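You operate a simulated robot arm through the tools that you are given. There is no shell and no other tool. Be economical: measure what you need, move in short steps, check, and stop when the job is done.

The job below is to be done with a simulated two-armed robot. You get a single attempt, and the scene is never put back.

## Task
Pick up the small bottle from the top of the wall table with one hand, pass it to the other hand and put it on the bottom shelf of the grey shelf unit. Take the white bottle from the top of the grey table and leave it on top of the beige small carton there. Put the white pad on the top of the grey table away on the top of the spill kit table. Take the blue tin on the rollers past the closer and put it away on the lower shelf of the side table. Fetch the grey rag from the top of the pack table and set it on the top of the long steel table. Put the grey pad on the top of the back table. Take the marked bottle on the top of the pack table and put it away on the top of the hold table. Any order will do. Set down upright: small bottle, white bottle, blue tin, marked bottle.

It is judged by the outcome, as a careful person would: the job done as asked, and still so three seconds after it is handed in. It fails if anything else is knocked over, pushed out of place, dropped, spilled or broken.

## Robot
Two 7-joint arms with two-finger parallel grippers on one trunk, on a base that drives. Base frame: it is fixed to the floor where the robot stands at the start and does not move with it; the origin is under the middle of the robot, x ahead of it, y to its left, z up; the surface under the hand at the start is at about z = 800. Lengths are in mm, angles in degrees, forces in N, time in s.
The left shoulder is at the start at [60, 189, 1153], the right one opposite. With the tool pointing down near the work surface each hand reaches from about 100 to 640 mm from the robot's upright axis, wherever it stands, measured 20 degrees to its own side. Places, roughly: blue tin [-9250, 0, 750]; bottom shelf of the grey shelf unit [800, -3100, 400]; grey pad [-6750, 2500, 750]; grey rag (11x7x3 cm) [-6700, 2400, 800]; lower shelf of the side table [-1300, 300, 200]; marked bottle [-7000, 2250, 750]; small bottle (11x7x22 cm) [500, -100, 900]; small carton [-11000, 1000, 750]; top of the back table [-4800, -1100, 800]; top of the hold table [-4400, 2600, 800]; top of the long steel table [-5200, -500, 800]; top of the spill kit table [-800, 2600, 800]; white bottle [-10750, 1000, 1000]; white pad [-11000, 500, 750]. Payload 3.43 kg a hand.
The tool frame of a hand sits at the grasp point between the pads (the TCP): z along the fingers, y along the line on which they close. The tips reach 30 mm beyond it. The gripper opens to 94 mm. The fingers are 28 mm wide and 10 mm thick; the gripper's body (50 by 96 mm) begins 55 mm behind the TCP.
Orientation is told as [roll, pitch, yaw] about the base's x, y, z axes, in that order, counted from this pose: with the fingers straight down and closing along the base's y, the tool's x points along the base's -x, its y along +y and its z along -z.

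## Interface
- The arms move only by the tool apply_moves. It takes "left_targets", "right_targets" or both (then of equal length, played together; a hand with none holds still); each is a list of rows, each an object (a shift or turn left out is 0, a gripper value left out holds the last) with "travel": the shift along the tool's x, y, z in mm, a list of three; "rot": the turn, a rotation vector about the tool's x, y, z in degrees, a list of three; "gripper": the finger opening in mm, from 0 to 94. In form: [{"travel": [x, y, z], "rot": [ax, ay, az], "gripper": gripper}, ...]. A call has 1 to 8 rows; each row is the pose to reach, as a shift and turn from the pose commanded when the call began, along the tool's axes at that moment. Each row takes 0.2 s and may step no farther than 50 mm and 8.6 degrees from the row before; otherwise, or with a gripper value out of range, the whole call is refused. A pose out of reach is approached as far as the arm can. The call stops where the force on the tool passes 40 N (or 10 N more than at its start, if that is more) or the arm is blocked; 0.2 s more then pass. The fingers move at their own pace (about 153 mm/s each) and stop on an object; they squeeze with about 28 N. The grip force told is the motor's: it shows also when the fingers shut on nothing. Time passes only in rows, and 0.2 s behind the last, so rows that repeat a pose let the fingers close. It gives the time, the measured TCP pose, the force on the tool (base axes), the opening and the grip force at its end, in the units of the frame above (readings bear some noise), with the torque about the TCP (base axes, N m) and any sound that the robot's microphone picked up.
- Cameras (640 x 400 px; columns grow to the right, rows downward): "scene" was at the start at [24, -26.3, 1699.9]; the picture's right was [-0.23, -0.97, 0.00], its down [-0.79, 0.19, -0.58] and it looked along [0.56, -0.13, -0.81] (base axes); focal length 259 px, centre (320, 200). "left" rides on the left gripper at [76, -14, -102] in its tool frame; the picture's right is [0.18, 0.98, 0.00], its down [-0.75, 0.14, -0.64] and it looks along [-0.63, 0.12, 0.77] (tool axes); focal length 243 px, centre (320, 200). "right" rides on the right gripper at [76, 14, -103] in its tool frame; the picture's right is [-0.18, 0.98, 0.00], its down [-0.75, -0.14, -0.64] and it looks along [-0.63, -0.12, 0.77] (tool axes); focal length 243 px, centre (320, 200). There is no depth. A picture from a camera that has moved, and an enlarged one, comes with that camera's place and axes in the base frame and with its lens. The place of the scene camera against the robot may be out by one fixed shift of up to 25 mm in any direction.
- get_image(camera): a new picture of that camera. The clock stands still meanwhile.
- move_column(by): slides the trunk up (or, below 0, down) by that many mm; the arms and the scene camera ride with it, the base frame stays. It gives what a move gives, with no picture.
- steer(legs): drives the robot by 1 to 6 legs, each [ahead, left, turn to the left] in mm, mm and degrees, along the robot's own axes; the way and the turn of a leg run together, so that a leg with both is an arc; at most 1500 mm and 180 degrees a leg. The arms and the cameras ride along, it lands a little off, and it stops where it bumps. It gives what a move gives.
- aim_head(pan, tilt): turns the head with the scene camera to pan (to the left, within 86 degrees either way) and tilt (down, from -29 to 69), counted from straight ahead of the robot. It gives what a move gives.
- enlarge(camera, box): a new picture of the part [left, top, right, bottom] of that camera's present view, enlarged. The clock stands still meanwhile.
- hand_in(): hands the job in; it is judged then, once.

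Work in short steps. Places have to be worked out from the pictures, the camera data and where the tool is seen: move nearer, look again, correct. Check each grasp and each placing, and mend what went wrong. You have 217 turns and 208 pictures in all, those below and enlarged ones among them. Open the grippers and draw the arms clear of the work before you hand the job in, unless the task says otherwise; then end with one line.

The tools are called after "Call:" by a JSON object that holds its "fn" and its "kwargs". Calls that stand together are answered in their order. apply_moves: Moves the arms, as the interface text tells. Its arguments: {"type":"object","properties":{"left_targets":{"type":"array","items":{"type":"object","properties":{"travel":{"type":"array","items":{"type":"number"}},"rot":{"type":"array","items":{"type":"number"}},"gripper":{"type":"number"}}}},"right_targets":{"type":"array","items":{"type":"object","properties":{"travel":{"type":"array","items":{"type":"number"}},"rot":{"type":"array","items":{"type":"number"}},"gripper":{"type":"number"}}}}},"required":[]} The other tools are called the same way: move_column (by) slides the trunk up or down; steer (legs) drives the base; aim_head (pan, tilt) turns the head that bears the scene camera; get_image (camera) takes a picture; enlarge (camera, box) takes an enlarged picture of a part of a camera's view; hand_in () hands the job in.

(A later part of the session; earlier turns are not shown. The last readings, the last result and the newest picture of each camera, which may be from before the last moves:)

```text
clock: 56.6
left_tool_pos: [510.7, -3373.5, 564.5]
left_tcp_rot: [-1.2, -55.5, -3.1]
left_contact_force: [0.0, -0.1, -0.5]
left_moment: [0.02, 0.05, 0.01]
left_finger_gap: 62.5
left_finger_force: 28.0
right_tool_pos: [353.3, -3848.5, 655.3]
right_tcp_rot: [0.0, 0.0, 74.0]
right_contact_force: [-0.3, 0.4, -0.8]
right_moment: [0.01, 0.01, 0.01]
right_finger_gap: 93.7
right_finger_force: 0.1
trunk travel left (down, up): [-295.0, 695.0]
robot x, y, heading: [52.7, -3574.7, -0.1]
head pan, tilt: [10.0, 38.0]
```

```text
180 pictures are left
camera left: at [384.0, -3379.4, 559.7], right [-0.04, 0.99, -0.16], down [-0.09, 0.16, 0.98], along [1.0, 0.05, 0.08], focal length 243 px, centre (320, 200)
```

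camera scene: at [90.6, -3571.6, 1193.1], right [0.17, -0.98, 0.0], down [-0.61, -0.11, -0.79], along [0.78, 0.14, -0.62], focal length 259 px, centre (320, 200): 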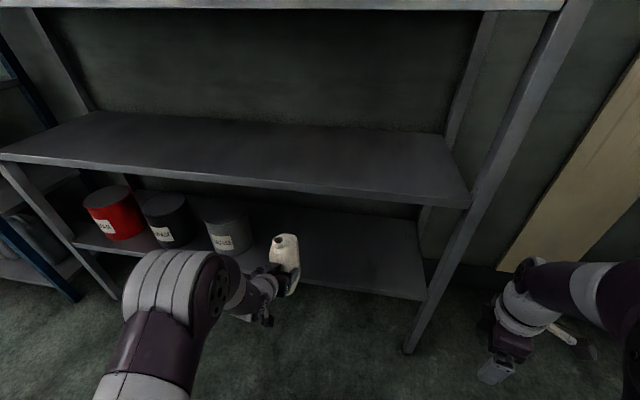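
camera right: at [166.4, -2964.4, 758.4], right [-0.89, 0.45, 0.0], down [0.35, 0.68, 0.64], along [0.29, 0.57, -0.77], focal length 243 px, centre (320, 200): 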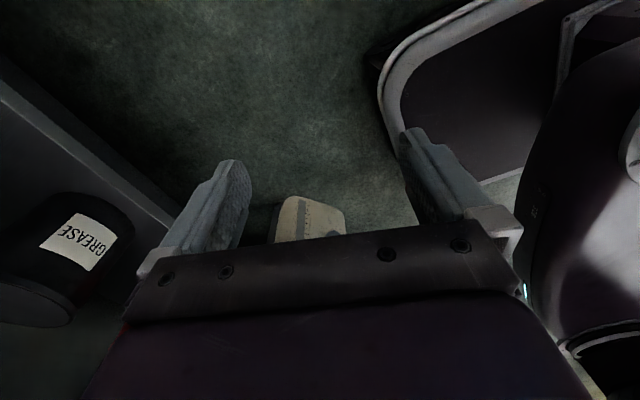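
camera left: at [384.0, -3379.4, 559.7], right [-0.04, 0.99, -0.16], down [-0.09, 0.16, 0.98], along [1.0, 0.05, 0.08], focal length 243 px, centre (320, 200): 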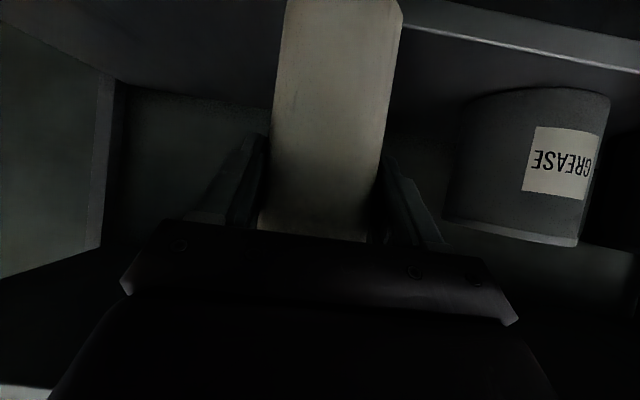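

Clearance looks good: the shelf is at about z=405 and the bottle bottom at 462. I'll pull the right hand back so it won't get near the post, then drive in 185 mm.

Call:
{"fn": "apply_moves", "kwargs": {"right_targets": [{"travel": [12, 42, 0]}, {"travel": [24, 84, 0]}, {"travel": [34, 120, 0]}]}}

Call:
{"fn": "steer", "kwargs": {"legs": [[185, 0, 0]]}}

Call:
{"fn": "get_image", "kwargs": {"camera": "scene"}}

```text
clock: 57.4
left_tool_pos: [511.9, -3373.0, 564.8]
left_tcp_rot: [-1.2, -55.5, -3.1]
left_contact_force: [-0.5, -0.1, 1.5]
left_moment: [-0.02, 0.07, -0.02]
left_finger_gap: 62.7
left_finger_force: 27.9
right_tool_pos: [248.0, -3864.0, 654.2]
right_tcp_rot: [0.1, 0.1, 74.0]
right_contact_force: [-0.4, -0.6, -0.4]
right_moment: [0.0, 0.02, 0.0]
right_finger_gap: 93.9
right_finger_force: 0.1
right hand out of reach, approached as far as the arm can: row 3
trunk travel left (down, up): [-295.0, 695.0]
robot x, y, heading: [52.3, -3573.6, 0.1]
head pan, tilt: [10.0, 38.0]
```

```text
clock: 58.9
left_tool_pos: [697.0, -3374.8, 565.6]
left_tcp_rot: [-1.2, -55.6, -3.1]
left_contact_force: [-0.2, -0.5, 1.0]
left_moment: [0.0, 0.0, 0.0]
left_finger_gap: 62.2
left_finger_force: 27.9
right_tool_pos: [435.2, -3862.5, 653.0]
right_tcp_rot: [0.1, 0.0, 74.0]
right_contact_force: [-0.6, 0.4, -0.4]
right_moment: [-0.02, -0.01, 0.01]
right_finger_gap: 93.7
right_finger_force: 0.1
trunk travel left (down, up): [-295.0, 695.0]
robot x, y, heading: [238.5, -3579.4, 0.0]
head pan, tilt: [10.0, 38.0]
```

```text
179 pictures are left
camera scene: at [275.9, -3571.6, 1193.1], right [0.17, -0.98, 0.0], down [-0.61, -0.11, -0.79], along [0.78, 0.14, -0.62], focal length 259 px, centre (320, 200)
```

scene: 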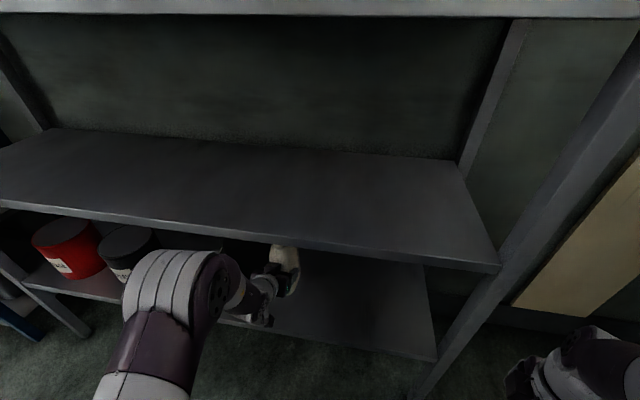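

The bottle is inside. I'll lower the trunk 45 mm, then take the last bit with the arm, which stops on force.

Call:
{"fn": "move_column", "kwargs": {"by": -45}}

Call:
{"fn": "apply_moves", "kwargs": {"left_targets": [{"travel": [4.1, 0, 2.8]}, {"travel": [8.3, 0, 5.6]}, {"travel": [12.4, 0, 8.5]}, {"travel": [16.5, 0, 11.3]}]}}

```text
clock: 59.8
left_tool_pos: [696.9, -3373.8, 520.4]
left_tcp_rot: [-1.2, -55.5, -3.1]
left_contact_force: [0.4, -0.3, 0.1]
left_moment: [0.0, 0.05, 0.01]
left_finger_gap: 63.1
left_finger_force: 27.6
right_tool_pos: [434.2, -3864.1, 608.5]
right_tcp_rot: [0.0, 0.0, 73.9]
right_contact_force: [-0.5, 0.6, -0.2]
right_moment: [-0.02, 0.02, 0.06]
right_finger_gap: 93.9
right_finger_force: 0.1
trunk travel left (down, up): [-250.0, 740.0]
robot x, y, heading: [235.5, -3575.8, -0.0]
head pan, tilt: [10.0, 38.0]
```

```text
clock: 60.8
left_tool_pos: [697.7, -3374.7, 502.5]
left_tcp_rot: [-1.6, -55.8, -2.9]
left_contact_force: [1.9, -3.6, 20.3]
left_moment: [-0.03, -0.37, -0.08]
left_finger_gap: 63.1
left_finger_force: 28.3
right_tool_pos: [432.9, -3864.6, 608.4]
right_tcp_rot: [0.1, 0.0, 74.0]
right_contact_force: [-0.1, -0.2, -0.1]
right_moment: [0.02, 0.02, 0.01]
right_finger_gap: 93.9
right_finger_force: 0.1
trunk travel left (down, up): [-250.0, 740.0]
robot x, y, heading: [238.3, -3575.8, -0.2]
head pan, tilt: [10.0, 38.0]
```

It's resting on the shelf, with 20 N upward. I'll release and back the robot straight out.

Call:
{"fn": "apply_moves", "kwargs": {"left_targets": [{"travel": [-2, 0, -1.4]}, {"travel": [-2, 0, -1.4], "gripper": 75}, {"travel": [-2, 0, -1.4], "gripper": 94}, {"travel": [-2, 0, -1.4], "gripper": 94}]}}

Call:
{"fn": "steer", "kwargs": {"legs": [[-300, 0, 0]]}}

Call:
{"fn": "get_image", "kwargs": {"camera": "scene"}}

```text
clock: 61.8
left_tool_pos: [696.7, -3373.9, 503.4]
left_tcp_rot: [-1.5, -55.4, -2.7]
left_contact_force: [-0.4, -0.4, 0.5]
left_moment: [0.0, 0.02, 0.01]
left_finger_gap: 94.2
left_finger_force: 0.1
right_tool_pos: [434.6, -3863.8, 608.0]
right_tcp_rot: [0.1, 0.0, 74.0]
right_contact_force: [-0.9, -0.8, 0.5]
right_moment: [-0.01, 0.04, 0.01]
right_finger_gap: 94.3
right_finger_force: 0.2
trunk travel left (down, up): [-250.0, 740.0]
robot x, y, heading: [238.2, -3575.5, -0.1]
head pan, tilt: [10.0, 38.0]
```

```text
clock: 63.8
left_tool_pos: [396.6, -3373.8, 504.2]
left_tcp_rot: [-1.6, -55.3, -2.8]
left_contact_force: [-0.3, 0.6, 0.2]
left_moment: [0.0, -0.02, -0.03]
left_finger_gap: 94.0
left_finger_force: 0.0
right_tool_pos: [133.1, -3864.4, 608.4]
right_tcp_rot: [0.1, 0.0, 74.0]
right_contact_force: [-0.3, -0.4, -1.0]
right_moment: [-0.02, 0.02, 0.02]
right_finger_gap: 94.0
right_finger_force: 0.1
trunk travel left (down, up): [-250.0, 740.0]
robot x, y, heading: [-65.2, -3578.5, -0.2]
head pan, tilt: [10.0, 38.0]
```

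```text
178 pictures are left
camera scene: at [-24.8, -3571.5, 1148.1], right [0.17, -0.98, 0.0], down [-0.61, -0.11, -0.79], along [0.78, 0.14, -0.62], focal length 259 px, centre (320, 200)
```

scene: 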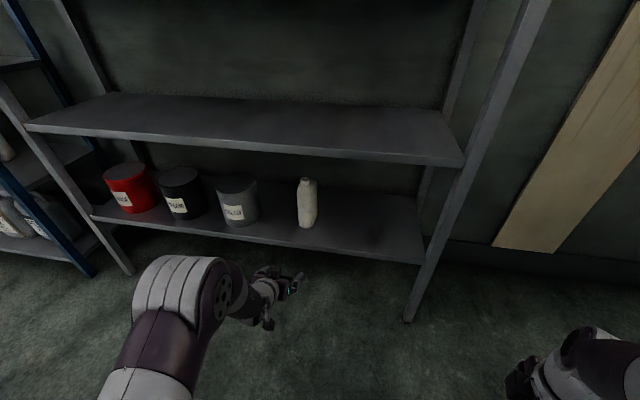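

The small bottle stands upright on the bottom shelf. I'll raise the trunk and restore both arms to a neutral fingers-down pose.

Call:
{"fn": "steer", "kwargs": {"legs": [[-150, 0, 0]]}}

Call:
{"fn": "move_column", "kwargs": {"by": 400}}

Call:
{"fn": "move_column", "kwargs": {"by": 175}}

Call:
{"fn": "apply_moves", "kwargs": {"left_targets": [{"travel": [10, 0, -5], "rot": [0, 7, 0]}, {"travel": [20, 0, -10], "rot": [0, 14, 0]}, {"travel": [30, 0, -15], "rot": [0, 21, 0]}, {"travel": [40, 0, -20], "rot": [0, 28, 0]}, {"travel": [50, 0, -25], "rot": [0, 35, 0]}, {"travel": [60, 0, -30], "rot": [0, 42, 0]}, {"travel": [70, 0, -35], "rot": [0, 49, 0]}, {"travel": [80, 0, -40], "rot": [0, 55.3, 0]}], "right_targets": [{"travel": [-10, -5, 0], "rot": [0, 0, 8.5]}, {"travel": [-20, -10, 0], "rot": [0, 0, 17]}, {"travel": [-30, -15, 0], "rot": [0, 0, 25.5]}, {"travel": [-40, -20, 0], "rot": [0, 0, 34]}, {"travel": [-50, -40, 0], "rot": [0, 0, 42.5]}, {"travel": [-50, -60, 0], "rot": [0, 0, 51]}, {"travel": [-50, -80, 0], "rot": [0, 0, 59.5]}, {"travel": [-50, -100, 0], "rot": [0, 0, 68]}]}}

Call:
{"fn": "aim_head", "kwargs": {"pan": 0, "tilt": 15}}

```text
clock: 65.2
left_tool_pos: [243.8, -3373.5, 503.6]
left_tcp_rot: [-1.6, -55.4, -2.8]
left_contact_force: [0.5, 0.0, -0.1]
left_moment: [-0.01, 0.02, -0.03]
left_finger_gap: 94.0
left_finger_force: 0.1
right_tool_pos: [-18.9, -3863.8, 608.6]
right_tcp_rot: [0.2, 0.1, 73.9]
right_contact_force: [-0.1, 0.7, -0.7]
right_moment: [-0.05, 0.0, 0.01]
right_finger_gap: 94.0
right_finger_force: 0.0
trunk travel left (down, up): [-250.0, 740.0]
robot x, y, heading: [-213.5, -3576.4, -0.0]
head pan, tilt: [10.0, 38.0]
```

```text
clock: 69.0
left_tool_pos: [246.3, -3373.9, 903.9]
left_tcp_rot: [-1.7, -55.5, -2.8]
left_contact_force: [-0.7, 0.6, -0.4]
left_moment: [0.0, 0.05, 0.0]
left_finger_gap: 93.7
left_finger_force: 0.1
right_tool_pos: [-18.2, -3864.1, 1008.5]
right_tcp_rot: [0.1, 0.0, 73.9]
right_contact_force: [0.2, -0.2, -0.1]
right_moment: [-0.02, -0.02, 0.05]
right_finger_gap: 94.0
right_finger_force: 0.0
trunk travel left (down, up): [-650.0, 340.0]
robot x, y, heading: [-212.8, -3577.0, -0.0]
head pan, tilt: [10.0, 38.0]
```

```text
clock: 71.0
left_tool_pos: [245.7, -3373.1, 1077.6]
left_tcp_rot: [-1.5, -55.4, -2.8]
left_contact_force: [-0.2, 0.3, 0.8]
left_moment: [0.0, 0.03, -0.03]
left_finger_gap: 94.1
left_finger_force: 0.2
right_tool_pos: [-17.6, -3862.8, 1184.8]
right_tcp_rot: [0.0, 0.0, 73.8]
right_contact_force: [0.3, -0.3, 0.1]
right_moment: [0.0, -0.02, 0.01]
right_finger_gap: 94.0
right_finger_force: 0.0
trunk travel left (down, up): [-825.0, 165.0]
robot x, y, heading: [-214.3, -3576.8, -0.1]
head pan, tilt: [10.0, 38.0]
```

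```text
clock: 72.8
left_tool_pos: [175.8, -3377.1, 1038.4]
left_tcp_rot: [-2.7, -3.3, -4.0]
left_contact_force: [0.4, 0.5, -0.6]
left_moment: [-0.03, 0.04, 0.03]
left_finger_gap: 94.0
left_finger_force: 0.0
left hand out of reach, approached as far as the arm can: row 6, 7, 8
right_tool_pos: [94.8, -3843.0, 1182.7]
right_tcp_rot: [0.1, 0.2, 5.8]
right_contact_force: [0.0, 0.1, 0.2]
right_moment: [0.01, 0.02, 0.01]
right_finger_gap: 94.0
right_finger_force: 0.0
trunk travel left (down, up): [-825.0, 165.0]
robot x, y, heading: [-213.3, -3574.9, -0.1]
head pan, tilt: [10.0, 38.0]
```

```text
clock: 73.7
left_tool_pos: [173.4, -3376.8, 1040.3]
left_tcp_rot: [-2.9, -3.7, -4.2]
left_contact_force: [-0.1, -0.2, -0.2]
left_moment: [-0.02, -0.01, -0.01]
left_finger_gap: 94.0
left_finger_force: 0.0
right_tool_pos: [91.5, -3842.9, 1183.6]
right_tcp_rot: [0.0, 0.0, 6.0]
right_contact_force: [0.5, 0.4, -1.0]
right_moment: [-0.01, -0.02, 0.02]
right_finger_gap: 94.0
right_finger_force: 0.1
trunk travel left (down, up): [-825.0, 165.0]
robot x, y, heading: [-215.9, -3576.2, -0.1]
head pan, tilt: [0.0, 15.0]
```

I'll strafe back up the aisle, turn around to face -x, and survey the room.

Call:
{"fn": "steer", "kwargs": {"legs": [[120, 300, 0], [0, 1300, 0], [-300, 700, 0], [0, 0, 180]]}}

Call:
{"fn": "aim_head", "kwargs": {"pan": 0, "tilt": 12}}

Call:
{"fn": "get_image", "kwargs": {"camera": "scene"}}

Call:
{"fn": "aim_head", "kwargs": {"pan": -60, "tilt": 12}}

Call:
{"fn": "get_image", "kwargs": {"camera": "scene"}}

Call:
{"fn": "aim_head", "kwargs": {"pan": 60, "tilt": 12}}

Call:
{"fn": "get_image", "kwargs": {"camera": "scene"}}

```text
clock: 93.1
left_tool_pos: [-776.8, -1458.9, 1039.5]
left_tcp_rot: [-2.7, -3.6, 175.3]
left_contact_force: [-0.2, 0.1, 0.0]
left_moment: [-0.03, 0.01, 0.0]
left_finger_gap: 94.1
left_finger_force: 0.0
right_tool_pos: [-689.7, -993.3, 1183.6]
right_tcp_rot: [0.1, 0.1, -174.4]
right_contact_force: [0.3, -0.7, 0.1]
right_moment: [0.02, -0.01, -0.04]
right_finger_gap: 94.2
right_finger_force: 0.0
trunk travel left (down, up): [-825.0, 165.0]
robot x, y, heading: [-386.1, -1261.5, 179.4]
head pan, tilt: [0.0, 15.0]
```

```text
clock: 93.7
left_tool_pos: [-776.0, -1458.8, 1038.4]
left_tcp_rot: [-2.6, -3.6, 175.3]
left_contact_force: [-0.7, -0.6, 0.6]
left_moment: [-0.01, 0.02, 0.02]
left_finger_gap: 94.1
left_finger_force: 0.0
right_tool_pos: [-691.3, -993.9, 1183.7]
right_tcp_rot: [0.0, 0.1, -174.4]
right_contact_force: [-0.3, 0.2, -0.4]
right_moment: [-0.01, -0.01, 0.02]
right_finger_gap: 94.1
right_finger_force: 0.0
trunk travel left (down, up): [-825.0, 165.0]
robot x, y, heading: [-386.8, -1262.5, 179.3]
head pan, tilt: [0.0, 12.0]
```

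```text
177 pictures are left
camera scene: at [-406.8, -1271.4, 1764.5], right [0.01, 1.0, 0.0], down [0.21, 0.0, -0.98], along [-0.98, 0.01, -0.21], focal length 259 px, centre (320, 200)
```

scene: 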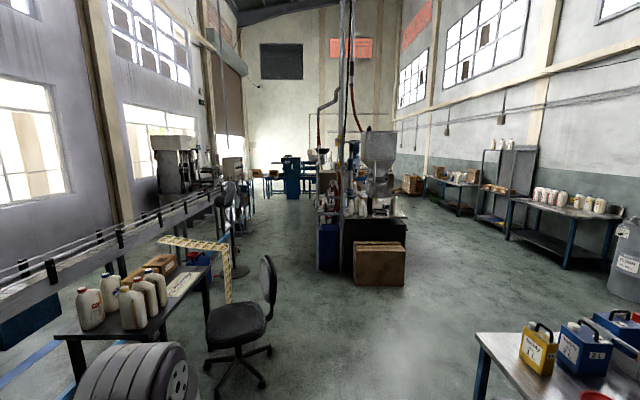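

```text
clock: 95.0
left_tool_pos: [-776.4, -1458.0, 1037.6]
left_tcp_rot: [-2.8, -3.6, 175.3]
left_contact_force: [-0.2, -0.2, 0.4]
left_moment: [0.02, 0.02, -0.02]
left_finger_gap: 94.0
left_finger_force: 0.0
right_tool_pos: [-691.6, -992.7, 1182.7]
right_tcp_rot: [0.0, 0.0, -174.4]
right_contact_force: [0.6, -0.4, 0.4]
right_moment: [0.04, -0.03, -0.02]
right_finger_gap: 94.0
right_finger_force: 0.2
trunk travel left (down, up): [-825.0, 165.0]
robot x, y, heading: [-388.9, -1260.5, 179.5]
head pan, tilt: [-60.0, 12.0]
```

```text
176 pictures are left
camera scene: at [-359.5, -1191.1, 1764.6], right [0.87, 0.49, 0.0], down [0.1, -0.18, -0.98], along [-0.48, 0.85, -0.21], focal length 259 px, centre (320, 200)
```

scene: 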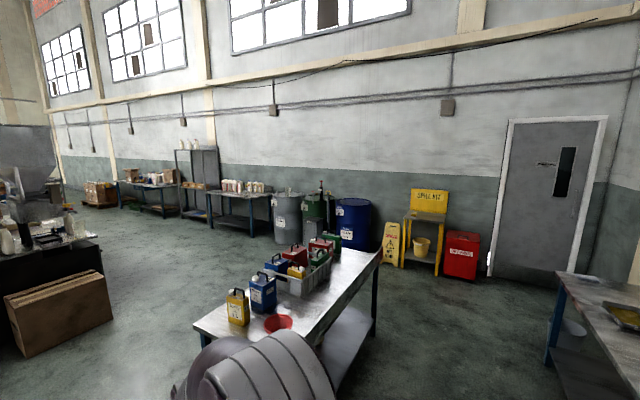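

```text
clock: 97.0
left_tool_pos: [-777.1, -1459.0, 1038.5]
left_tcp_rot: [-2.7, -3.5, 175.3]
left_contact_force: [0.2, 0.0, 0.0]
left_moment: [-0.01, 0.05, 0.02]
left_finger_gap: 94.0
left_finger_force: 0.1
right_tool_pos: [-690.3, -993.0, 1183.6]
right_tcp_rot: [0.0, 0.1, -174.5]
right_contact_force: [0.2, 0.1, -0.2]
right_moment: [0.02, -0.01, -0.01]
right_finger_gap: 94.0
right_finger_force: 0.1
trunk travel left (down, up): [-825.0, 165.0]
robot x, y, heading: [-387.8, -1268.3, 179.6]
head pan, tilt: [60.0, 12.0]
```

```text
175 pictures are left
camera scene: at [-360.9, -1352.5, 1764.6], right [-0.86, 0.51, 0.0], down [0.11, 0.18, -0.98], along [-0.5, -0.84, -0.21], focal length 259 px, centre (320, 200)
```

scene: 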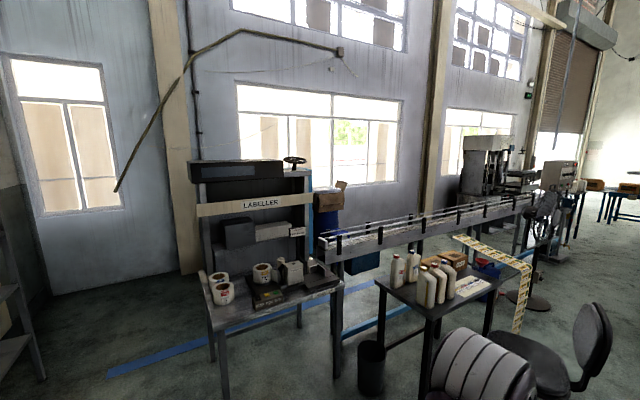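

I can place the main pieces now: side table x -1550..-950, spill kit stand, hold table and pack table on the right wall, and the long steel and back tables in the centre island. I'll drive between the side table and the chair, then along the right-hand aisle.

Call:
{"fn": "steer", "kwargs": {"legs": [[1355, -265, 0], [755, -400, 0], [200, -1450, 0], [1500, -200, 0]]}}

Call:
{"fn": "aim_head", "kwargs": {"pan": -35, "tilt": 20}}

Call:
{"fn": "get_image", "kwargs": {"camera": "scene"}}

Call:
{"fn": "aim_head", "kwargs": {"pan": 45, "tilt": 20}}

Call:
{"fn": "get_image", "kwargs": {"camera": "scene"}}

```text
refused: leg 4 is longer than a leg can be; nothing moved
```

```text
clock: 98.7
left_tool_pos: [-776.6, -1459.3, 1039.3]
left_tcp_rot: [-2.8, -3.7, 175.4]
left_contact_force: [0.2, -0.4, -0.2]
left_moment: [0.01, 0.03, 0.02]
left_finger_gap: 93.8
left_finger_force: 0.0
right_tool_pos: [-690.7, -993.4, 1184.0]
right_tcp_rot: [0.0, 0.1, -174.5]
right_contact_force: [0.6, -0.6, -0.6]
right_moment: [0.01, 0.03, 0.02]
right_finger_gap: 93.9
right_finger_force: 0.1
trunk travel left (down, up): [-825.0, 165.0]
robot x, y, heading: [-386.3, -1262.8, 179.3]
head pan, tilt: [-35.0, 20.0]
```

```text
174 pictures are left
camera scene: at [-389.4, -1218.2, 1751.5], right [0.58, 0.81, 0.0], down [0.28, -0.2, -0.94], along [-0.77, 0.55, -0.34], focal length 259 px, centre (320, 200)
```

scene: 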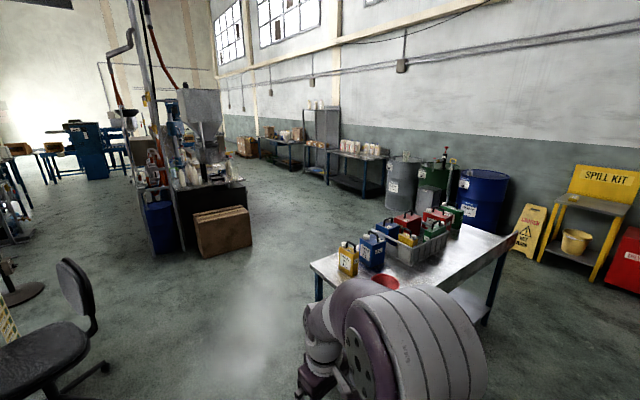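

```text
clock: 100.2
left_tool_pos: [-776.9, -1459.5, 1038.7]
left_tcp_rot: [-2.7, -3.5, 175.3]
left_contact_force: [-0.2, 0.0, 0.7]
left_moment: [0.0, 0.0, 0.0]
left_finger_gap: 94.1
left_finger_force: 0.1
right_tool_pos: [-690.6, -993.4, 1183.7]
right_tcp_rot: [0.0, 0.1, -174.4]
right_contact_force: [0.1, -0.2, 0.5]
right_moment: [-0.01, 0.0, 0.01]
right_finger_gap: 94.1
right_finger_force: 0.0
trunk travel left (down, up): [-825.0, 165.0]
robot x, y, heading: [-386.5, -1261.2, 179.3]
head pan, tilt: [45.0, 20.0]
```

```text
173 pictures are left
camera scene: at [-380.0, -1337.4, 1751.5], right [-0.7, 0.71, 0.0], down [0.24, 0.24, -0.94], along [-0.67, -0.66, -0.34], focal length 259 px, centre (320, 200)
```

scene: 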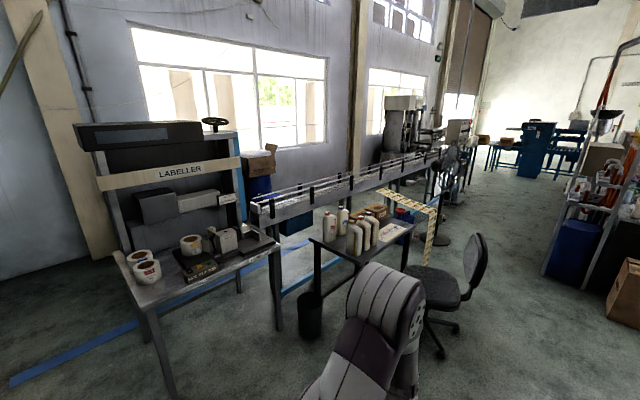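

Leg 4 was slightly too long; I'll use shorter legs.

Call:
{"fn": "steer", "kwargs": {"legs": [[1355, -265, 0], [755, -400, 0], [200, -1450, 0], [1450, -200, 0], [1400, -100, 0]]}}

Call:
{"fn": "aim_head", "kwargs": {"pan": -40, "tilt": 20}}

Call:
{"fn": "get_image", "kwargs": {"camera": "scene"}}

```text
clock: 131.7
left_tool_pos: [-5900.2, 1056.4, 1038.6]
left_tcp_rot: [-2.7, -3.7, 174.7]
left_contact_force: [0.8, 0.2, 0.3]
left_moment: [0.02, 0.01, -0.02]
left_finger_gap: 93.9
left_finger_force: 0.1
right_tool_pos: [-5810.8, 1522.5, 1182.0]
right_tcp_rot: [0.0, 0.1, -175.0]
right_contact_force: [-0.4, -0.2, -0.7]
right_moment: [0.0, 0.02, 0.02]
right_finger_gap: 94.0
right_finger_force: 0.2
trunk travel left (down, up): [-825.0, 165.0]
robot x, y, heading: [-5511.3, 1245.8, 178.9]
head pan, tilt: [45.0, 20.0]
```

```text
clock: 133.3
left_tool_pos: [-5899.4, 1057.1, 1040.1]
left_tcp_rot: [-2.7, -3.6, 174.8]
left_contact_force: [0.0, -1.1, 0.0]
left_moment: [0.0, -0.02, 0.04]
left_finger_gap: 94.2
left_finger_force: 0.0
right_tool_pos: [-5811.7, 1520.4, 1183.4]
right_tcp_rot: [0.0, 0.2, -175.0]
right_contact_force: [-0.6, -0.2, -0.2]
right_moment: [-0.01, -0.03, -0.02]
right_finger_gap: 93.7
right_finger_force: 0.1
trunk travel left (down, up): [-825.0, 165.0]
robot x, y, heading: [-5508.8, 1251.0, 179.1]
head pan, tilt: [-40.0, 20.0]
```

```text
172 pictures are left
camera scene: at [-5506.5, 1300.2, 1751.5], right [0.66, 0.76, 0.0], down [0.26, -0.22, -0.94], along [-0.71, 0.62, -0.34], focal length 259 px, centre (320, 200)
```

scene: 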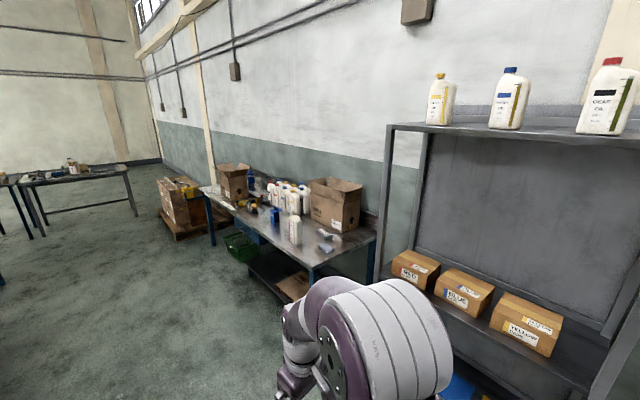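

The pack table is ahead on the right. I'll drive opposite it and turn to face it (+y).

Call:
{"fn": "steer", "kwargs": {"legs": [[1300, 0, 0], [0, 0, -89]]}}

Call:
{"fn": "aim_head", "kwargs": {"pan": 0, "tilt": 35}}

Call:
{"fn": "get_image", "kwargs": {"camera": "scene"}}

```text
clock: 143.6
left_tool_pos: [-7007.3, 1654.8, 1038.6]
left_tcp_rot: [-2.6, -3.6, 86.1]
left_contact_force: [-0.5, -0.6, -0.3]
left_moment: [0.0, -0.01, -0.01]
left_finger_gap: 93.8
left_finger_force: 0.0
right_tool_pos: [-6539.1, 1576.7, 1183.1]
right_tcp_rot: [0.0, 0.1, 96.4]
right_contact_force: [0.1, -1.1, -0.1]
right_moment: [0.0, 0.0, -0.01]
right_finger_gap: 94.1
right_finger_force: 0.1
trunk travel left (down, up): [-825.0, 165.0]
robot x, y, heading: [-6806.1, 1270.8, 90.6]
head pan, tilt: [-40.0, 20.0]
```

```text
clock: 144.6
left_tool_pos: [-7007.2, 1655.4, 1039.1]
left_tcp_rot: [-2.7, -3.7, 86.2]
left_contact_force: [0.4, -0.2, -0.3]
left_moment: [-0.03, 0.0, 0.01]
left_finger_gap: 94.0
left_finger_force: 0.0
right_tool_pos: [-6539.4, 1577.5, 1183.0]
right_tcp_rot: [0.0, 0.1, 96.5]
right_contact_force: [0.9, 0.7, 0.4]
right_moment: [0.0, -0.02, 0.01]
right_finger_gap: 93.8
right_finger_force: 0.0
trunk travel left (down, up): [-825.0, 165.0]
robot x, y, heading: [-6803.1, 1266.9, 90.3]
head pan, tilt: [0.0, 35.0]
```

```text
171 pictures are left
camera scene: at [-6790.6, 1286.6, 1727.7], right [1.0, 0.01, 0.0], down [0.0, -0.57, -0.82], along [0.0, 0.82, -0.57], focal length 259 px, centre (320, 200)
```

scene: 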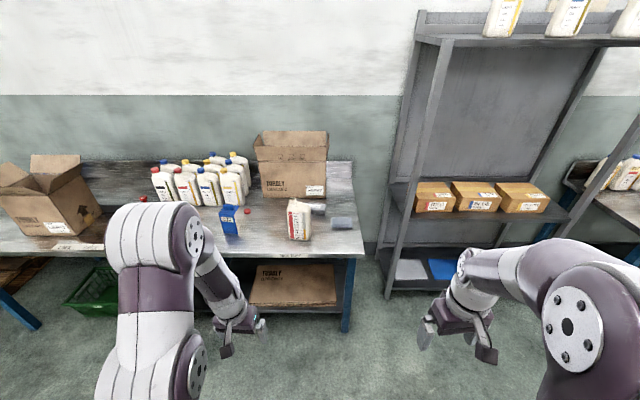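

Call:
{"fn": "enlarge", "kwargs": {"camera": "scene", "box": [200, 140, 380, 260]}}

```text
3.33 times, centred on (290, 200) of scene
camera zoom: at [-6790.6, 1286.6, 1727.7], right [1.0, 0.01, 0.0], down [0.0, -0.57, -0.82], along [0.0, 0.82, -0.57], focal length 864 px, centre (420, 200)
```

zoom: 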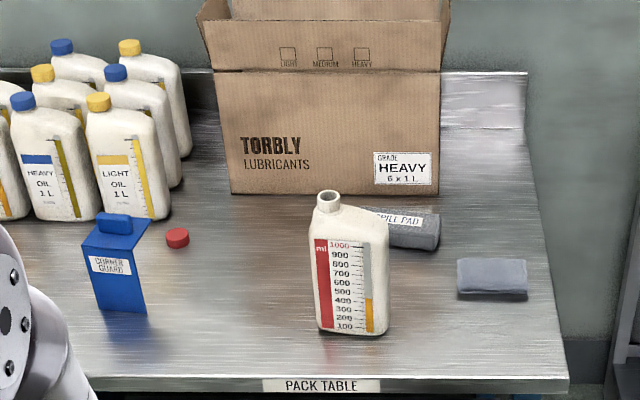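

I can see the marked bottle (graduated scale, open neck), the SPILL PAD lying behind it, and the grey rag at the right. I'll lift and level the left hand and drive up to the table.

Call:
{"fn": "apply_moves", "kwargs": {"left_targets": [{"travel": [0, 0, -40], "rot": [-1, 1.2, -1.3]}, {"travel": [0, 0, -80], "rot": [-2, 2.4, -2.6]}, {"travel": [0, 0, -120], "rot": [-2.7, 3.6, -4]}]}}

Call:
{"fn": "steer", "kwargs": {"legs": [[500, 0, 0]]}}

Call:
{"fn": "aim_head", "kwargs": {"pan": 0, "tilt": 50}}

Call:
{"fn": "get_image", "kwargs": {"camera": "scene"}}

Call:
{"fn": "get_image", "kwargs": {"camera": "right"}}

```text
clock: 145.4
left_tool_pos: [-7013.1, 1647.0, 1158.9]
left_tcp_rot: [-0.2, 0.3, 90.2]
left_contact_force: [-0.9, -0.4, 0.4]
left_moment: [0.03, 0.01, 0.04]
left_finger_gap: 93.9
left_finger_force: 0.1
right_tool_pos: [-6540.1, 1575.6, 1182.9]
right_tcp_rot: [-0.1, 0.1, 96.4]
right_contact_force: [0.4, 0.1, -0.8]
right_moment: [-0.01, 0.0, -0.01]
right_finger_gap: 94.1
right_finger_force: 0.0
trunk travel left (down, up): [-825.0, 165.0]
robot x, y, heading: [-6799.5, 1268.6, 90.5]
head pan, tilt: [0.0, 35.0]
```

```text
clock: 148.4
left_tool_pos: [-7020.2, 2146.6, 1159.1]
left_tcp_rot: [-0.1, 0.1, 90.4]
left_contact_force: [-0.4, 0.2, 0.1]
left_moment: [-0.01, 0.01, 0.02]
left_finger_gap: 94.3
left_finger_force: 0.0
right_tool_pos: [-6546.9, 2076.9, 1183.0]
right_tcp_rot: [0.0, 0.0, 96.7]
right_contact_force: [-0.2, -0.1, 0.3]
right_moment: [0.01, -0.02, -0.03]
right_finger_gap: 94.0
right_finger_force: 0.0
trunk travel left (down, up): [-825.0, 165.0]
robot x, y, heading: [-6808.5, 1766.4, 90.9]
head pan, tilt: [0.0, 35.0]
```

```text
clock: 149.1
left_tool_pos: [-7018.5, 2148.2, 1159.0]
left_tcp_rot: [-0.2, 0.2, 90.5]
left_contact_force: [-0.1, -0.4, 0.4]
left_moment: [0.02, -0.02, 0.0]
left_finger_gap: 94.0
left_finger_force: 0.0
right_tool_pos: [-6546.1, 2078.3, 1182.7]
right_tcp_rot: [0.0, 0.2, 96.7]
right_contact_force: [0.3, -0.1, -0.6]
right_moment: [-0.03, 0.02, -0.03]
right_finger_gap: 94.0
right_finger_force: 0.0
trunk travel left (down, up): [-825.0, 165.0]
robot x, y, heading: [-6805.7, 1767.5, 90.6]
head pan, tilt: [0.0, 50.0]
```

```text
169 pictures are left
camera scene: at [-6795.2, 1776.1, 1706.0], right [1.0, 0.01, 0.0], down [0.01, -0.77, -0.64], along [-0.01, 0.64, -0.77], focal length 259 px, centre (320, 200)
```

scene: 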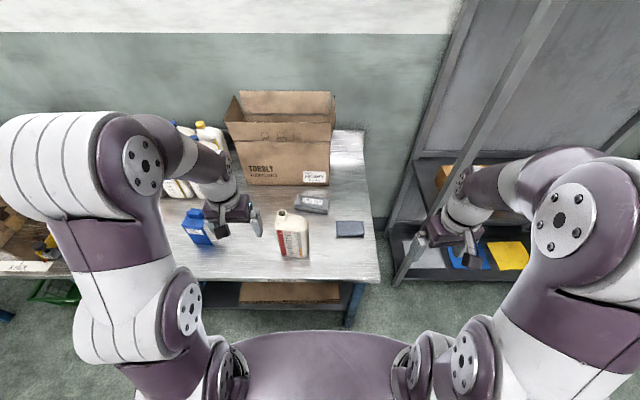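

```text
168 pictures are left
camera right: at [-6551.2, 2002.0, 1285.8], right [-1.0, 0.07, 0.0], down [0.05, 0.77, 0.64], along [0.04, 0.64, -0.77], focal length 243 px, centre (320, 200)
```

right: 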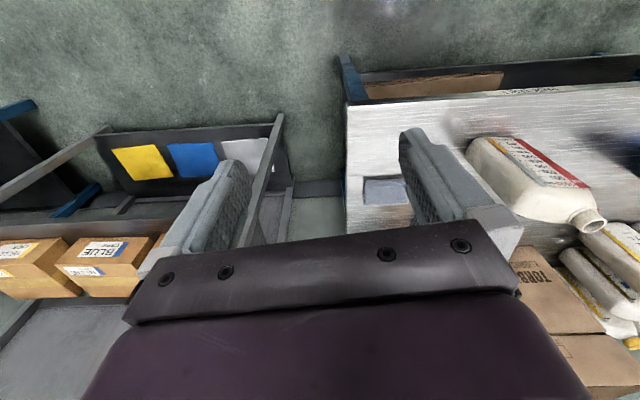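

The rag is at about (-6693, 2385). I'll drive 110 mm closer and bring the right hand over it, turned so the fingers close along y, the rag's short side.

Call:
{"fn": "steer", "kwargs": {"legs": [[110, 0, -0.6]]}}

Call:
{"fn": "apply_moves", "kwargs": {"right_targets": [{"travel": [-15, 17, 10], "rot": [0, 0, -8.4]}, {"travel": [-30, 34, 20], "rot": [0, 0, -16.8]}, {"travel": [-46, 51, 30], "rot": [0, 0, -25.2]}, {"travel": [-62, 68, 40], "rot": [0, 0, -33.6]}, {"travel": [-78, 85, 50], "rot": [0, 0, -42]}, {"travel": [-94, 102, 60], "rot": [0, 0, -50.4]}, {"travel": [-110, 119, 70], "rot": [0, 0, -58.8]}, {"travel": [-125, 135, 80], "rot": [0, 0, -67.2]}]}}

Call:
{"fn": "apply_moves", "kwargs": {"right_targets": [{"rot": [0, 0, -8]}, {"rot": [0, 0, -15.5]}, {"rot": [0, 0, -15.5]}]}}

Call:
{"fn": "get_image", "kwargs": {"camera": "right"}}

```text
clock: 150.3
left_tool_pos: [-7016.0, 2258.8, 1158.9]
left_tcp_rot: [-0.1, 0.1, 89.8]
left_contact_force: [0.0, 0.6, -0.1]
left_moment: [0.0, 0.03, 0.02]
left_finger_gap: 93.9
left_finger_force: 0.1
right_tool_pos: [-6543.5, 2183.7, 1184.2]
right_tcp_rot: [0.0, 0.0, 96.1]
right_contact_force: [0.0, 0.1, -0.8]
right_moment: [0.0, 0.01, -0.01]
right_finger_gap: 94.1
right_finger_force: 0.1
trunk travel left (down, up): [-825.0, 165.0]
robot x, y, heading: [-6811.5, 1879.3, 90.1]
head pan, tilt: [0.0, 50.0]
```

```text
clock: 152.1
left_tool_pos: [-7015.7, 2259.5, 1158.0]
left_tcp_rot: [-0.2, 0.2, 89.7]
left_contact_force: [-0.5, -0.4, 0.0]
left_moment: [0.02, 0.01, -0.04]
left_finger_gap: 94.0
left_finger_force: 0.1
right_tool_pos: [-6692.1, 2295.3, 1103.1]
right_tcp_rot: [0.1, 0.0, 163.4]
right_contact_force: [-0.6, -0.1, -0.5]
right_moment: [-0.02, -0.02, 0.0]
right_finger_gap: 94.0
right_finger_force: 0.0
trunk travel left (down, up): [-825.0, 165.0]
robot x, y, heading: [-6808.8, 1876.1, 90.2]
head pan, tilt: [0.0, 50.0]
```

```text
clock: 152.9
left_tool_pos: [-7016.8, 2258.3, 1159.8]
left_tcp_rot: [0.0, 0.1, 89.8]
left_contact_force: [1.1, 0.3, -0.8]
left_moment: [-0.02, 0.01, 0.01]
left_finger_gap: 94.0
left_finger_force: 0.1
right_tool_pos: [-6691.1, 2294.6, 1103.2]
right_tcp_rot: [0.0, 0.1, 178.9]
right_contact_force: [-0.4, 0.0, 0.1]
right_moment: [0.0, -0.02, -0.02]
right_finger_gap: 94.0
right_finger_force: 0.0
trunk travel left (down, up): [-825.0, 165.0]
robot x, y, heading: [-6807.9, 1874.4, 90.0]
head pan, tilt: [0.0, 50.0]
```

```text
167 pictures are left
camera right: at [-6615.1, 2280.1, 1205.5], right [-0.2, -0.98, 0.0], down [-0.75, 0.16, 0.64], along [-0.63, 0.13, -0.77], focal length 243 px, centre (320, 200)
```

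right: 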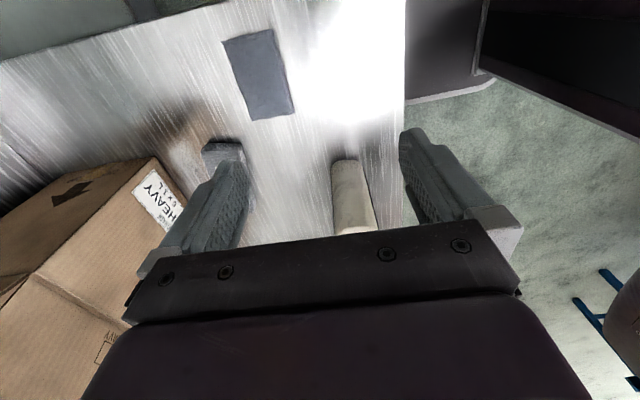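

The rag centre is (-6686, 2384) with its long side along x, so the orientation is right. I'll move over it and descend to just above the table.

Call:
{"fn": "apply_moves", "kwargs": {"right_targets": [{"travel": [3, -45, 0]}, {"travel": [6, -89, 0]}, {"travel": [6, -89, 48]}, {"travel": [6, -89, 96]}, {"travel": [6, -89, 144]}, {"travel": [6, -89, 192]}, {"travel": [6, -89, 235]}, {"travel": [6, -89, 265]}]}}

Call:
{"fn": "get_image", "kwargs": {"camera": "right"}}

```text
clock: 154.7
left_tool_pos: [-7016.1, 2259.7, 1159.2]
left_tcp_rot: [-0.1, 0.2, 89.8]
left_contact_force: [0.8, 0.6, 0.2]
left_moment: [0.02, -0.03, 0.02]
left_finger_gap: 94.0
left_finger_force: 0.0
right_tool_pos: [-6684.1, 2382.6, 838.5]
right_tcp_rot: [0.1, 0.0, 178.7]
right_contact_force: [0.6, -0.3, -0.3]
right_moment: [-0.01, -0.03, 0.02]
right_finger_gap: 94.1
right_finger_force: 0.0
trunk travel left (down, up): [-825.0, 165.0]
robot x, y, heading: [-6809.2, 1883.1, 90.1]
head pan, tilt: [0.0, 50.0]
```

```text
166 pictures are left
camera right: at [-6608.1, 2368.0, 940.7], right [-0.2, -0.98, 0.0], down [-0.75, 0.16, 0.64], along [-0.63, 0.13, -0.77], focal length 243 px, centre (320, 200)
```

right: 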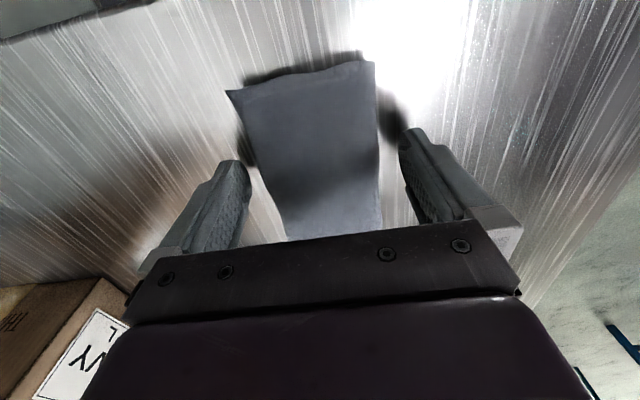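

The rag sits between the fingers. I'll go down the last bit and close.

Call:
{"fn": "apply_moves", "kwargs": {"right_targets": [{"travel": [0, 0, 8]}, {"travel": [0, 0, 14]}, {"travel": [0, 0, 19]}, {"travel": [0, 0, 19], "gripper": 60}, {"travel": [0, 0, 19], "gripper": 20}, {"travel": [0, 0, 19], "gripper": 20}]}}

Call:
{"fn": "get_image", "kwargs": {"camera": "right"}}

```text
clock: 155.4
left_tool_pos: [-7015.9, 2256.3, 1159.7]
left_tcp_rot: [-0.3, 0.0, 89.7]
left_contact_force: [0.3, -0.1, 0.6]
left_moment: [-0.04, 0.0, 0.03]
left_finger_gap: 94.1
left_finger_force: 0.0
right_tool_pos: [-6684.1, 2384.1, 830.0]
right_tcp_rot: [-0.2, 0.0, 178.8]
right_contact_force: [0.8, -11.0, 25.1]
right_moment: [-1.67, 0.04, 0.08]
right_finger_gap: 94.2
right_finger_force: 0.0
trunk travel left (down, up): [-825.0, 165.0]
robot x, y, heading: [-6807.2, 1881.0, 89.9]
head pan, tilt: [0.0, 50.0]
stopped in row 3 (right hand): the force on the tool passed its limit at 44 N (the readings are from after the stop); the commanded pose is now the measured one
```

```text
165 pictures are left
camera right: at [-6608.1, 2368.8, 932.3], right [-0.2, -0.98, 0.0], down [-0.75, 0.16, 0.64], along [-0.63, 0.13, -0.77], focal length 243 px, centre (320, 200)
```

right: 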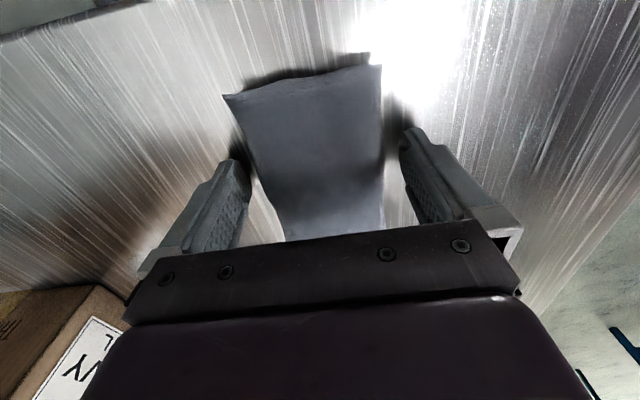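

The tips met the table, so it's at z≈800. I'll lift 3 mm and close.

Call:
{"fn": "apply_moves", "kwargs": {"right_targets": [{"travel": [0, 0, -3]}, {"travel": [0, 0, -3], "gripper": 70}, {"travel": [0, 0, -3], "gripper": 30}, {"travel": [0, 0, -3], "gripper": 20}, {"travel": [0, 0, -3], "gripper": 20}]}}

Call:
{"fn": "apply_moves", "kwargs": {"right_targets": [{"travel": [0, 0, -30]}, {"travel": [0, 0, -75]}, {"travel": [0, 0, -120]}, {"travel": [0, 0, -165]}, {"travel": [0, 0, -210]}, {"travel": [0, 0, -250]}]}}

Call:
{"fn": "get_image", "kwargs": {"camera": "right"}}

```text
clock: 156.6
left_tool_pos: [-7015.5, 2259.1, 1157.8]
left_tcp_rot: [-0.1, 0.1, 89.8]
left_contact_force: [-1.0, -0.6, 0.1]
left_moment: [0.01, -0.01, 0.0]
left_finger_gap: 94.0
left_finger_force: 0.1
right_tool_pos: [-6682.8, 2385.9, 831.0]
right_tcp_rot: [-0.2, -0.1, 178.7]
right_contact_force: [0.4, 0.7, 0.0]
right_moment: [-0.02, 0.01, 0.02]
right_finger_gap: 67.0
right_finger_force: 27.7
trunk travel left (down, up): [-825.0, 165.0]
robot x, y, heading: [-6813.2, 1878.6, 90.0]
head pan, tilt: [0.0, 50.0]
```

```text
clock: 158.0
left_tool_pos: [-7016.6, 2257.7, 1159.4]
left_tcp_rot: [-0.1, 0.1, 89.7]
left_contact_force: [-1.0, -0.7, -0.1]
left_moment: [-0.02, -0.03, 0.0]
left_finger_gap: 94.1
left_finger_force: 0.0
right_tool_pos: [-6683.8, 2385.2, 1081.7]
right_tcp_rot: [-0.3, 0.0, 178.7]
right_contact_force: [0.9, 0.0, -0.8]
right_moment: [-0.01, 0.0, -0.01]
right_finger_gap: 66.9
right_finger_force: 27.6
trunk travel left (down, up): [-825.0, 165.0]
robot x, y, heading: [-6807.7, 1877.3, 89.8]
head pan, tilt: [0.0, 50.0]
```

```text
164 pictures are left
camera right: at [-6608.2, 2369.4, 1183.4], right [-0.2, -0.98, 0.0], down [-0.75, 0.16, 0.64], along [-0.63, 0.13, -0.77], focal length 243 px, centre (320, 200)
```

right: 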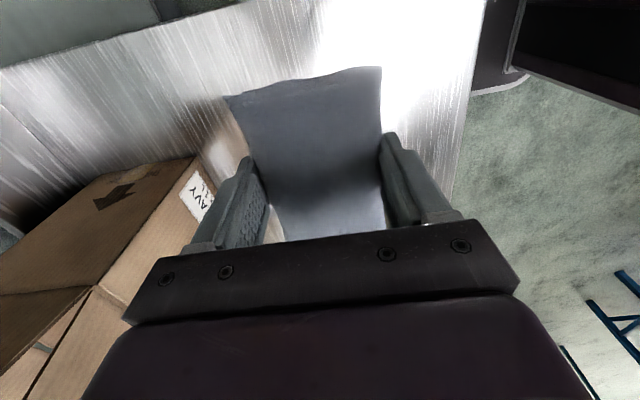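

The rag is held. I'll move the right hand out to its side and bring the left hand over to look at the spill pad.

Call:
{"fn": "apply_moves", "kwargs": {"right_targets": [{"travel": [40, 40, 0]}, {"travel": [85, 80, 0]}, {"travel": [130, 120, -10]}, {"travel": [174, 155, -20]}], "left_targets": [{"travel": [-18, -40, -5]}, {"travel": [-36, -82, -10]}, {"travel": [-54, -125, -15]}, {"travel": [-72, -166, -20]}]}}

Call:
{"fn": "get_image", "kwargs": {"camera": "left"}}

Call:
{"fn": "get_image", "kwargs": {"camera": "scene"}}

```text
refused: row 1 steps farther than a row can; nothing moved
```

```text
163 pictures are left
camera left: at [-7001.8, 2182.0, 1260.8], right [-0.98, -0.18, 0.0], down [-0.14, 0.76, 0.64], along [-0.11, 0.63, -0.77], focal length 243 px, centre (320, 200)
```

left: 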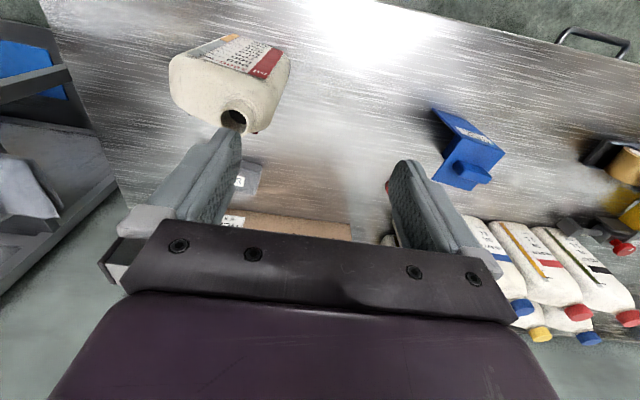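

```text
162 pictures are left
camera scene: at [-6795.8, 1884.3, 1705.9], right [1.0, 0.0, 0.0], down [0.0, -0.77, -0.64], along [0.0, 0.64, -0.77], focal length 259 px, centre (320, 200)
```

scene: 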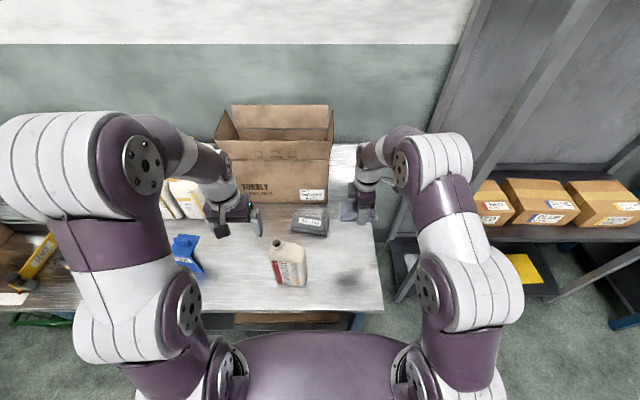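

I'll repeat that with shorter steps.

Call:
{"fn": "apply_moves", "kwargs": {"right_targets": [{"travel": [30, 27, 0]}, {"travel": [60, 54, 0]}, {"travel": [90, 81, 0]}, {"travel": [120, 108, -10]}, {"travel": [150, 135, -20]}, {"travel": [174, 155, -20]}], "left_targets": [{"travel": [-12, -28, -5]}, {"travel": [-24, -56, -10]}, {"travel": [-36, -84, -15]}, {"travel": [-48, -112, -20]}, {"travel": [-60, -140, -20]}, {"travel": [-72, -166, -20]}]}}

Call:
{"fn": "get_image", "kwargs": {"camera": "left"}}

```text
clock: 159.4
left_tool_pos: [-6848.3, 2330.2, 1178.9]
left_tcp_rot: [-0.2, 0.3, 89.8]
left_contact_force: [-0.3, 0.7, -0.2]
left_moment: [0.02, -0.03, -0.01]
left_finger_gap: 94.1
left_finger_force: 0.1
right_tool_pos: [-6511.5, 2226.1, 1098.9]
right_tcp_rot: [-0.1, -0.2, 178.8]
right_contact_force: [1.7, 0.7, 0.2]
right_moment: [0.03, -0.01, 0.0]
right_finger_gap: 66.9
right_finger_force: 28.0
trunk travel left (down, up): [-825.0, 165.0]
robot x, y, heading: [-6809.6, 1878.9, 90.0]
head pan, tilt: [0.0, 50.0]
```

```text
161 pictures are left
camera left: at [-6833.7, 2254.7, 1280.9], right [-0.98, -0.18, 0.0], down [-0.14, 0.76, 0.64], along [-0.11, 0.63, -0.77], focal length 243 px, centre (320, 200)
```

left: 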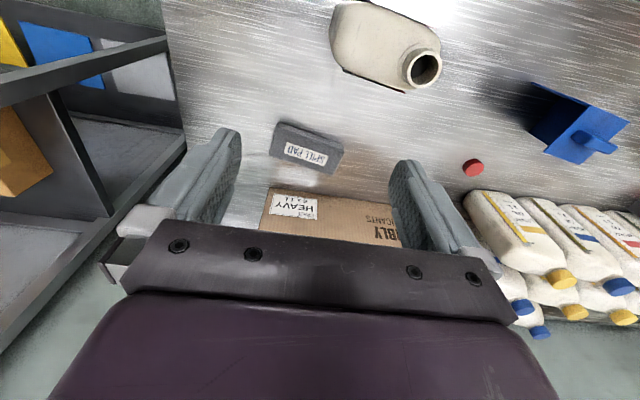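

The pad is about 150x65 mm, centred near (-6848, 2506) and turned about -9°. I'll drive 40 mm closer and turn the left hand to close across its short side.

Call:
{"fn": "steer", "kwargs": {"legs": [[40, 0, 0]]}}

Call:
{"fn": "apply_moves", "kwargs": {"left_targets": [{"travel": [-14, 0, 0], "rot": [0, 0, 8.5]}, {"travel": [-28, 0, 0], "rot": [0, 0, 17]}, {"travel": [-42, 0, 0], "rot": [0, 0, 25.5]}, {"travel": [-56, 0, 10], "rot": [0, 0, 34]}, {"travel": [-70, 0, 20], "rot": [0, 0, 42.5]}, {"travel": [-84, 0, 30], "rot": [0, 0, 51]}, {"travel": [-98, 0, 40], "rot": [0, 0, 59.5]}, {"travel": [-110, 0, 50], "rot": [0, 0, 68]}]}}

Call:
{"fn": "apply_moves", "kwargs": {"left_targets": [{"rot": [0, 0, 8]}, {"rot": [0, 0, 16]}, {"rot": [0, 0, 24]}, {"rot": [0, 0, 31.3]}, {"rot": [0, 0, 31.3]}]}}

Call:
{"fn": "get_image", "kwargs": {"camera": "left"}}

```text
clock: 160.2
left_tool_pos: [-6849.2, 2365.2, 1180.9]
left_tcp_rot: [-0.2, 0.0, 89.7]
left_contact_force: [0.2, -0.2, 0.5]
left_moment: [0.06, -0.02, 0.0]
left_finger_gap: 93.9
left_finger_force: 0.1
right_tool_pos: [-6512.5, 2261.9, 1101.7]
right_tcp_rot: [-0.6, -0.1, 178.8]
right_contact_force: [0.9, 0.4, -0.5]
right_moment: [0.04, 0.03, -0.01]
right_finger_gap: 66.8
right_finger_force: 27.9
trunk travel left (down, up): [-825.0, 165.0]
robot x, y, heading: [-6807.1, 1919.3, 89.9]
head pan, tilt: [0.0, 50.0]
```

```text
clock: 162.0
left_tool_pos: [-6856.1, 2457.9, 1110.6]
left_tcp_rot: [0.1, -0.2, 21.5]
left_contact_force: [0.0, -0.3, 0.6]
left_moment: [0.03, 0.02, 0.0]
left_finger_gap: 94.0
left_finger_force: 0.1
left hand out of reach, approached as far as the arm can: row 2, 3, 4, 5, 6, 7, 8
right_tool_pos: [-6512.5, 2265.7, 1100.1]
right_tcp_rot: [-0.3, -0.1, 178.8]
right_contact_force: [-0.1, -0.9, -0.4]
right_moment: [0.03, 0.0, 0.01]
right_finger_gap: 67.0
right_finger_force: 28.6
trunk travel left (down, up): [-825.0, 165.0]
robot x, y, heading: [-6807.6, 1916.9, 90.1]
head pan, tilt: [0.0, 50.0]
```

```text
clock: 163.2
left_tool_pos: [-6856.2, 2456.9, 1111.8]
left_tcp_rot: [0.0, -0.2, -9.7]
left_contact_force: [-0.3, -0.3, 0.6]
left_moment: [0.02, -0.01, 0.01]
left_finger_gap: 93.9
left_finger_force: 0.1
right_tool_pos: [-6511.7, 2265.5, 1099.6]
right_tcp_rot: [-0.2, -0.1, 178.8]
right_contact_force: [-0.2, 0.7, -0.3]
right_moment: [0.02, 0.0, 0.0]
right_finger_gap: 66.9
right_finger_force: 28.0
trunk travel left (down, up): [-825.0, 165.0]
robot x, y, heading: [-6808.7, 1918.3, 90.3]
head pan, tilt: [0.0, 50.0]
```

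```text
160 pictures are left
camera left: at [-6932.9, 2455.1, 1212.2], right [-0.02, 1.0, 0.0], down [0.76, 0.01, 0.64], along [0.64, 0.01, -0.77], focal length 243 px, centre (320, 200)
```

left: 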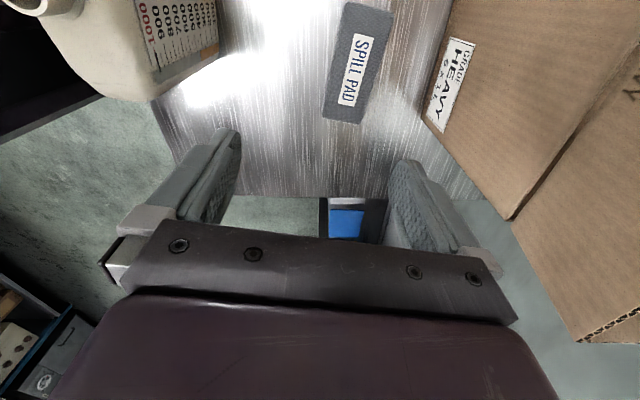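

Reaching the pad would pass the forearm right over the open marked bottle, so I'll take the marked bottle first with the left hand (the hold table is on the way). I'll shift over to view it.

Call:
{"fn": "apply_moves", "kwargs": {"left_targets": [{"travel": [14, -36, -25], "rot": [0, 0, -2]}, {"travel": [28, -72, -50], "rot": [0, 0, -4]}, {"travel": [42, -108, -75], "rot": [0, 0, -6]}, {"travel": [58, -144, -80], "rot": [0, 0, -8]}, {"travel": [74, -182, -80], "rot": [0, 0, -9.7]}, {"travel": [74, -182, -80], "rot": [0, 0, -9.7]}]}}

Call:
{"fn": "get_image", "kwargs": {"camera": "left"}}

```text
clock: 164.6
left_tool_pos: [-6958.7, 2289.6, 1190.7]
left_tcp_rot: [-0.2, 0.0, 0.1]
left_contact_force: [1.0, -0.3, -0.2]
left_moment: [-0.02, -0.01, 0.03]
left_finger_gap: 94.0
left_finger_force: 0.1
right_tool_pos: [-6510.9, 2266.3, 1099.5]
right_tcp_rot: [-0.2, -0.1, 178.8]
right_contact_force: [0.5, 0.2, 0.4]
right_moment: [-0.01, 0.02, 0.03]
right_finger_gap: 67.1
right_finger_force: 28.3
trunk travel left (down, up): [-825.0, 165.0]
robot x, y, heading: [-6810.2, 1914.4, 89.9]
head pan, tilt: [0.0, 50.0]
```

```text
159 pictures are left
camera left: at [-7034.8, 2274.1, 1292.8], right [-0.19, 0.98, 0.0], down [0.75, 0.15, 0.64], along [0.63, 0.12, -0.77], focal length 243 px, centre (320, 200)
```

left: 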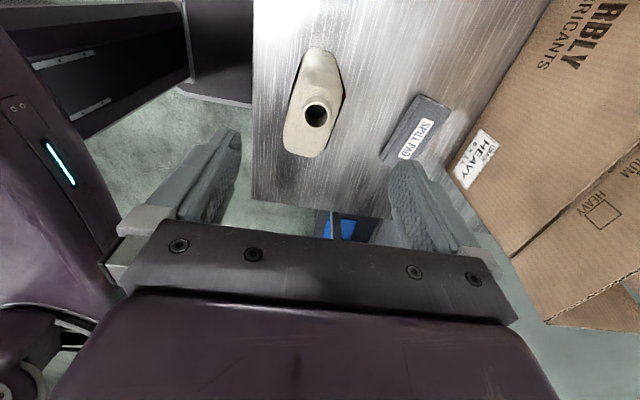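

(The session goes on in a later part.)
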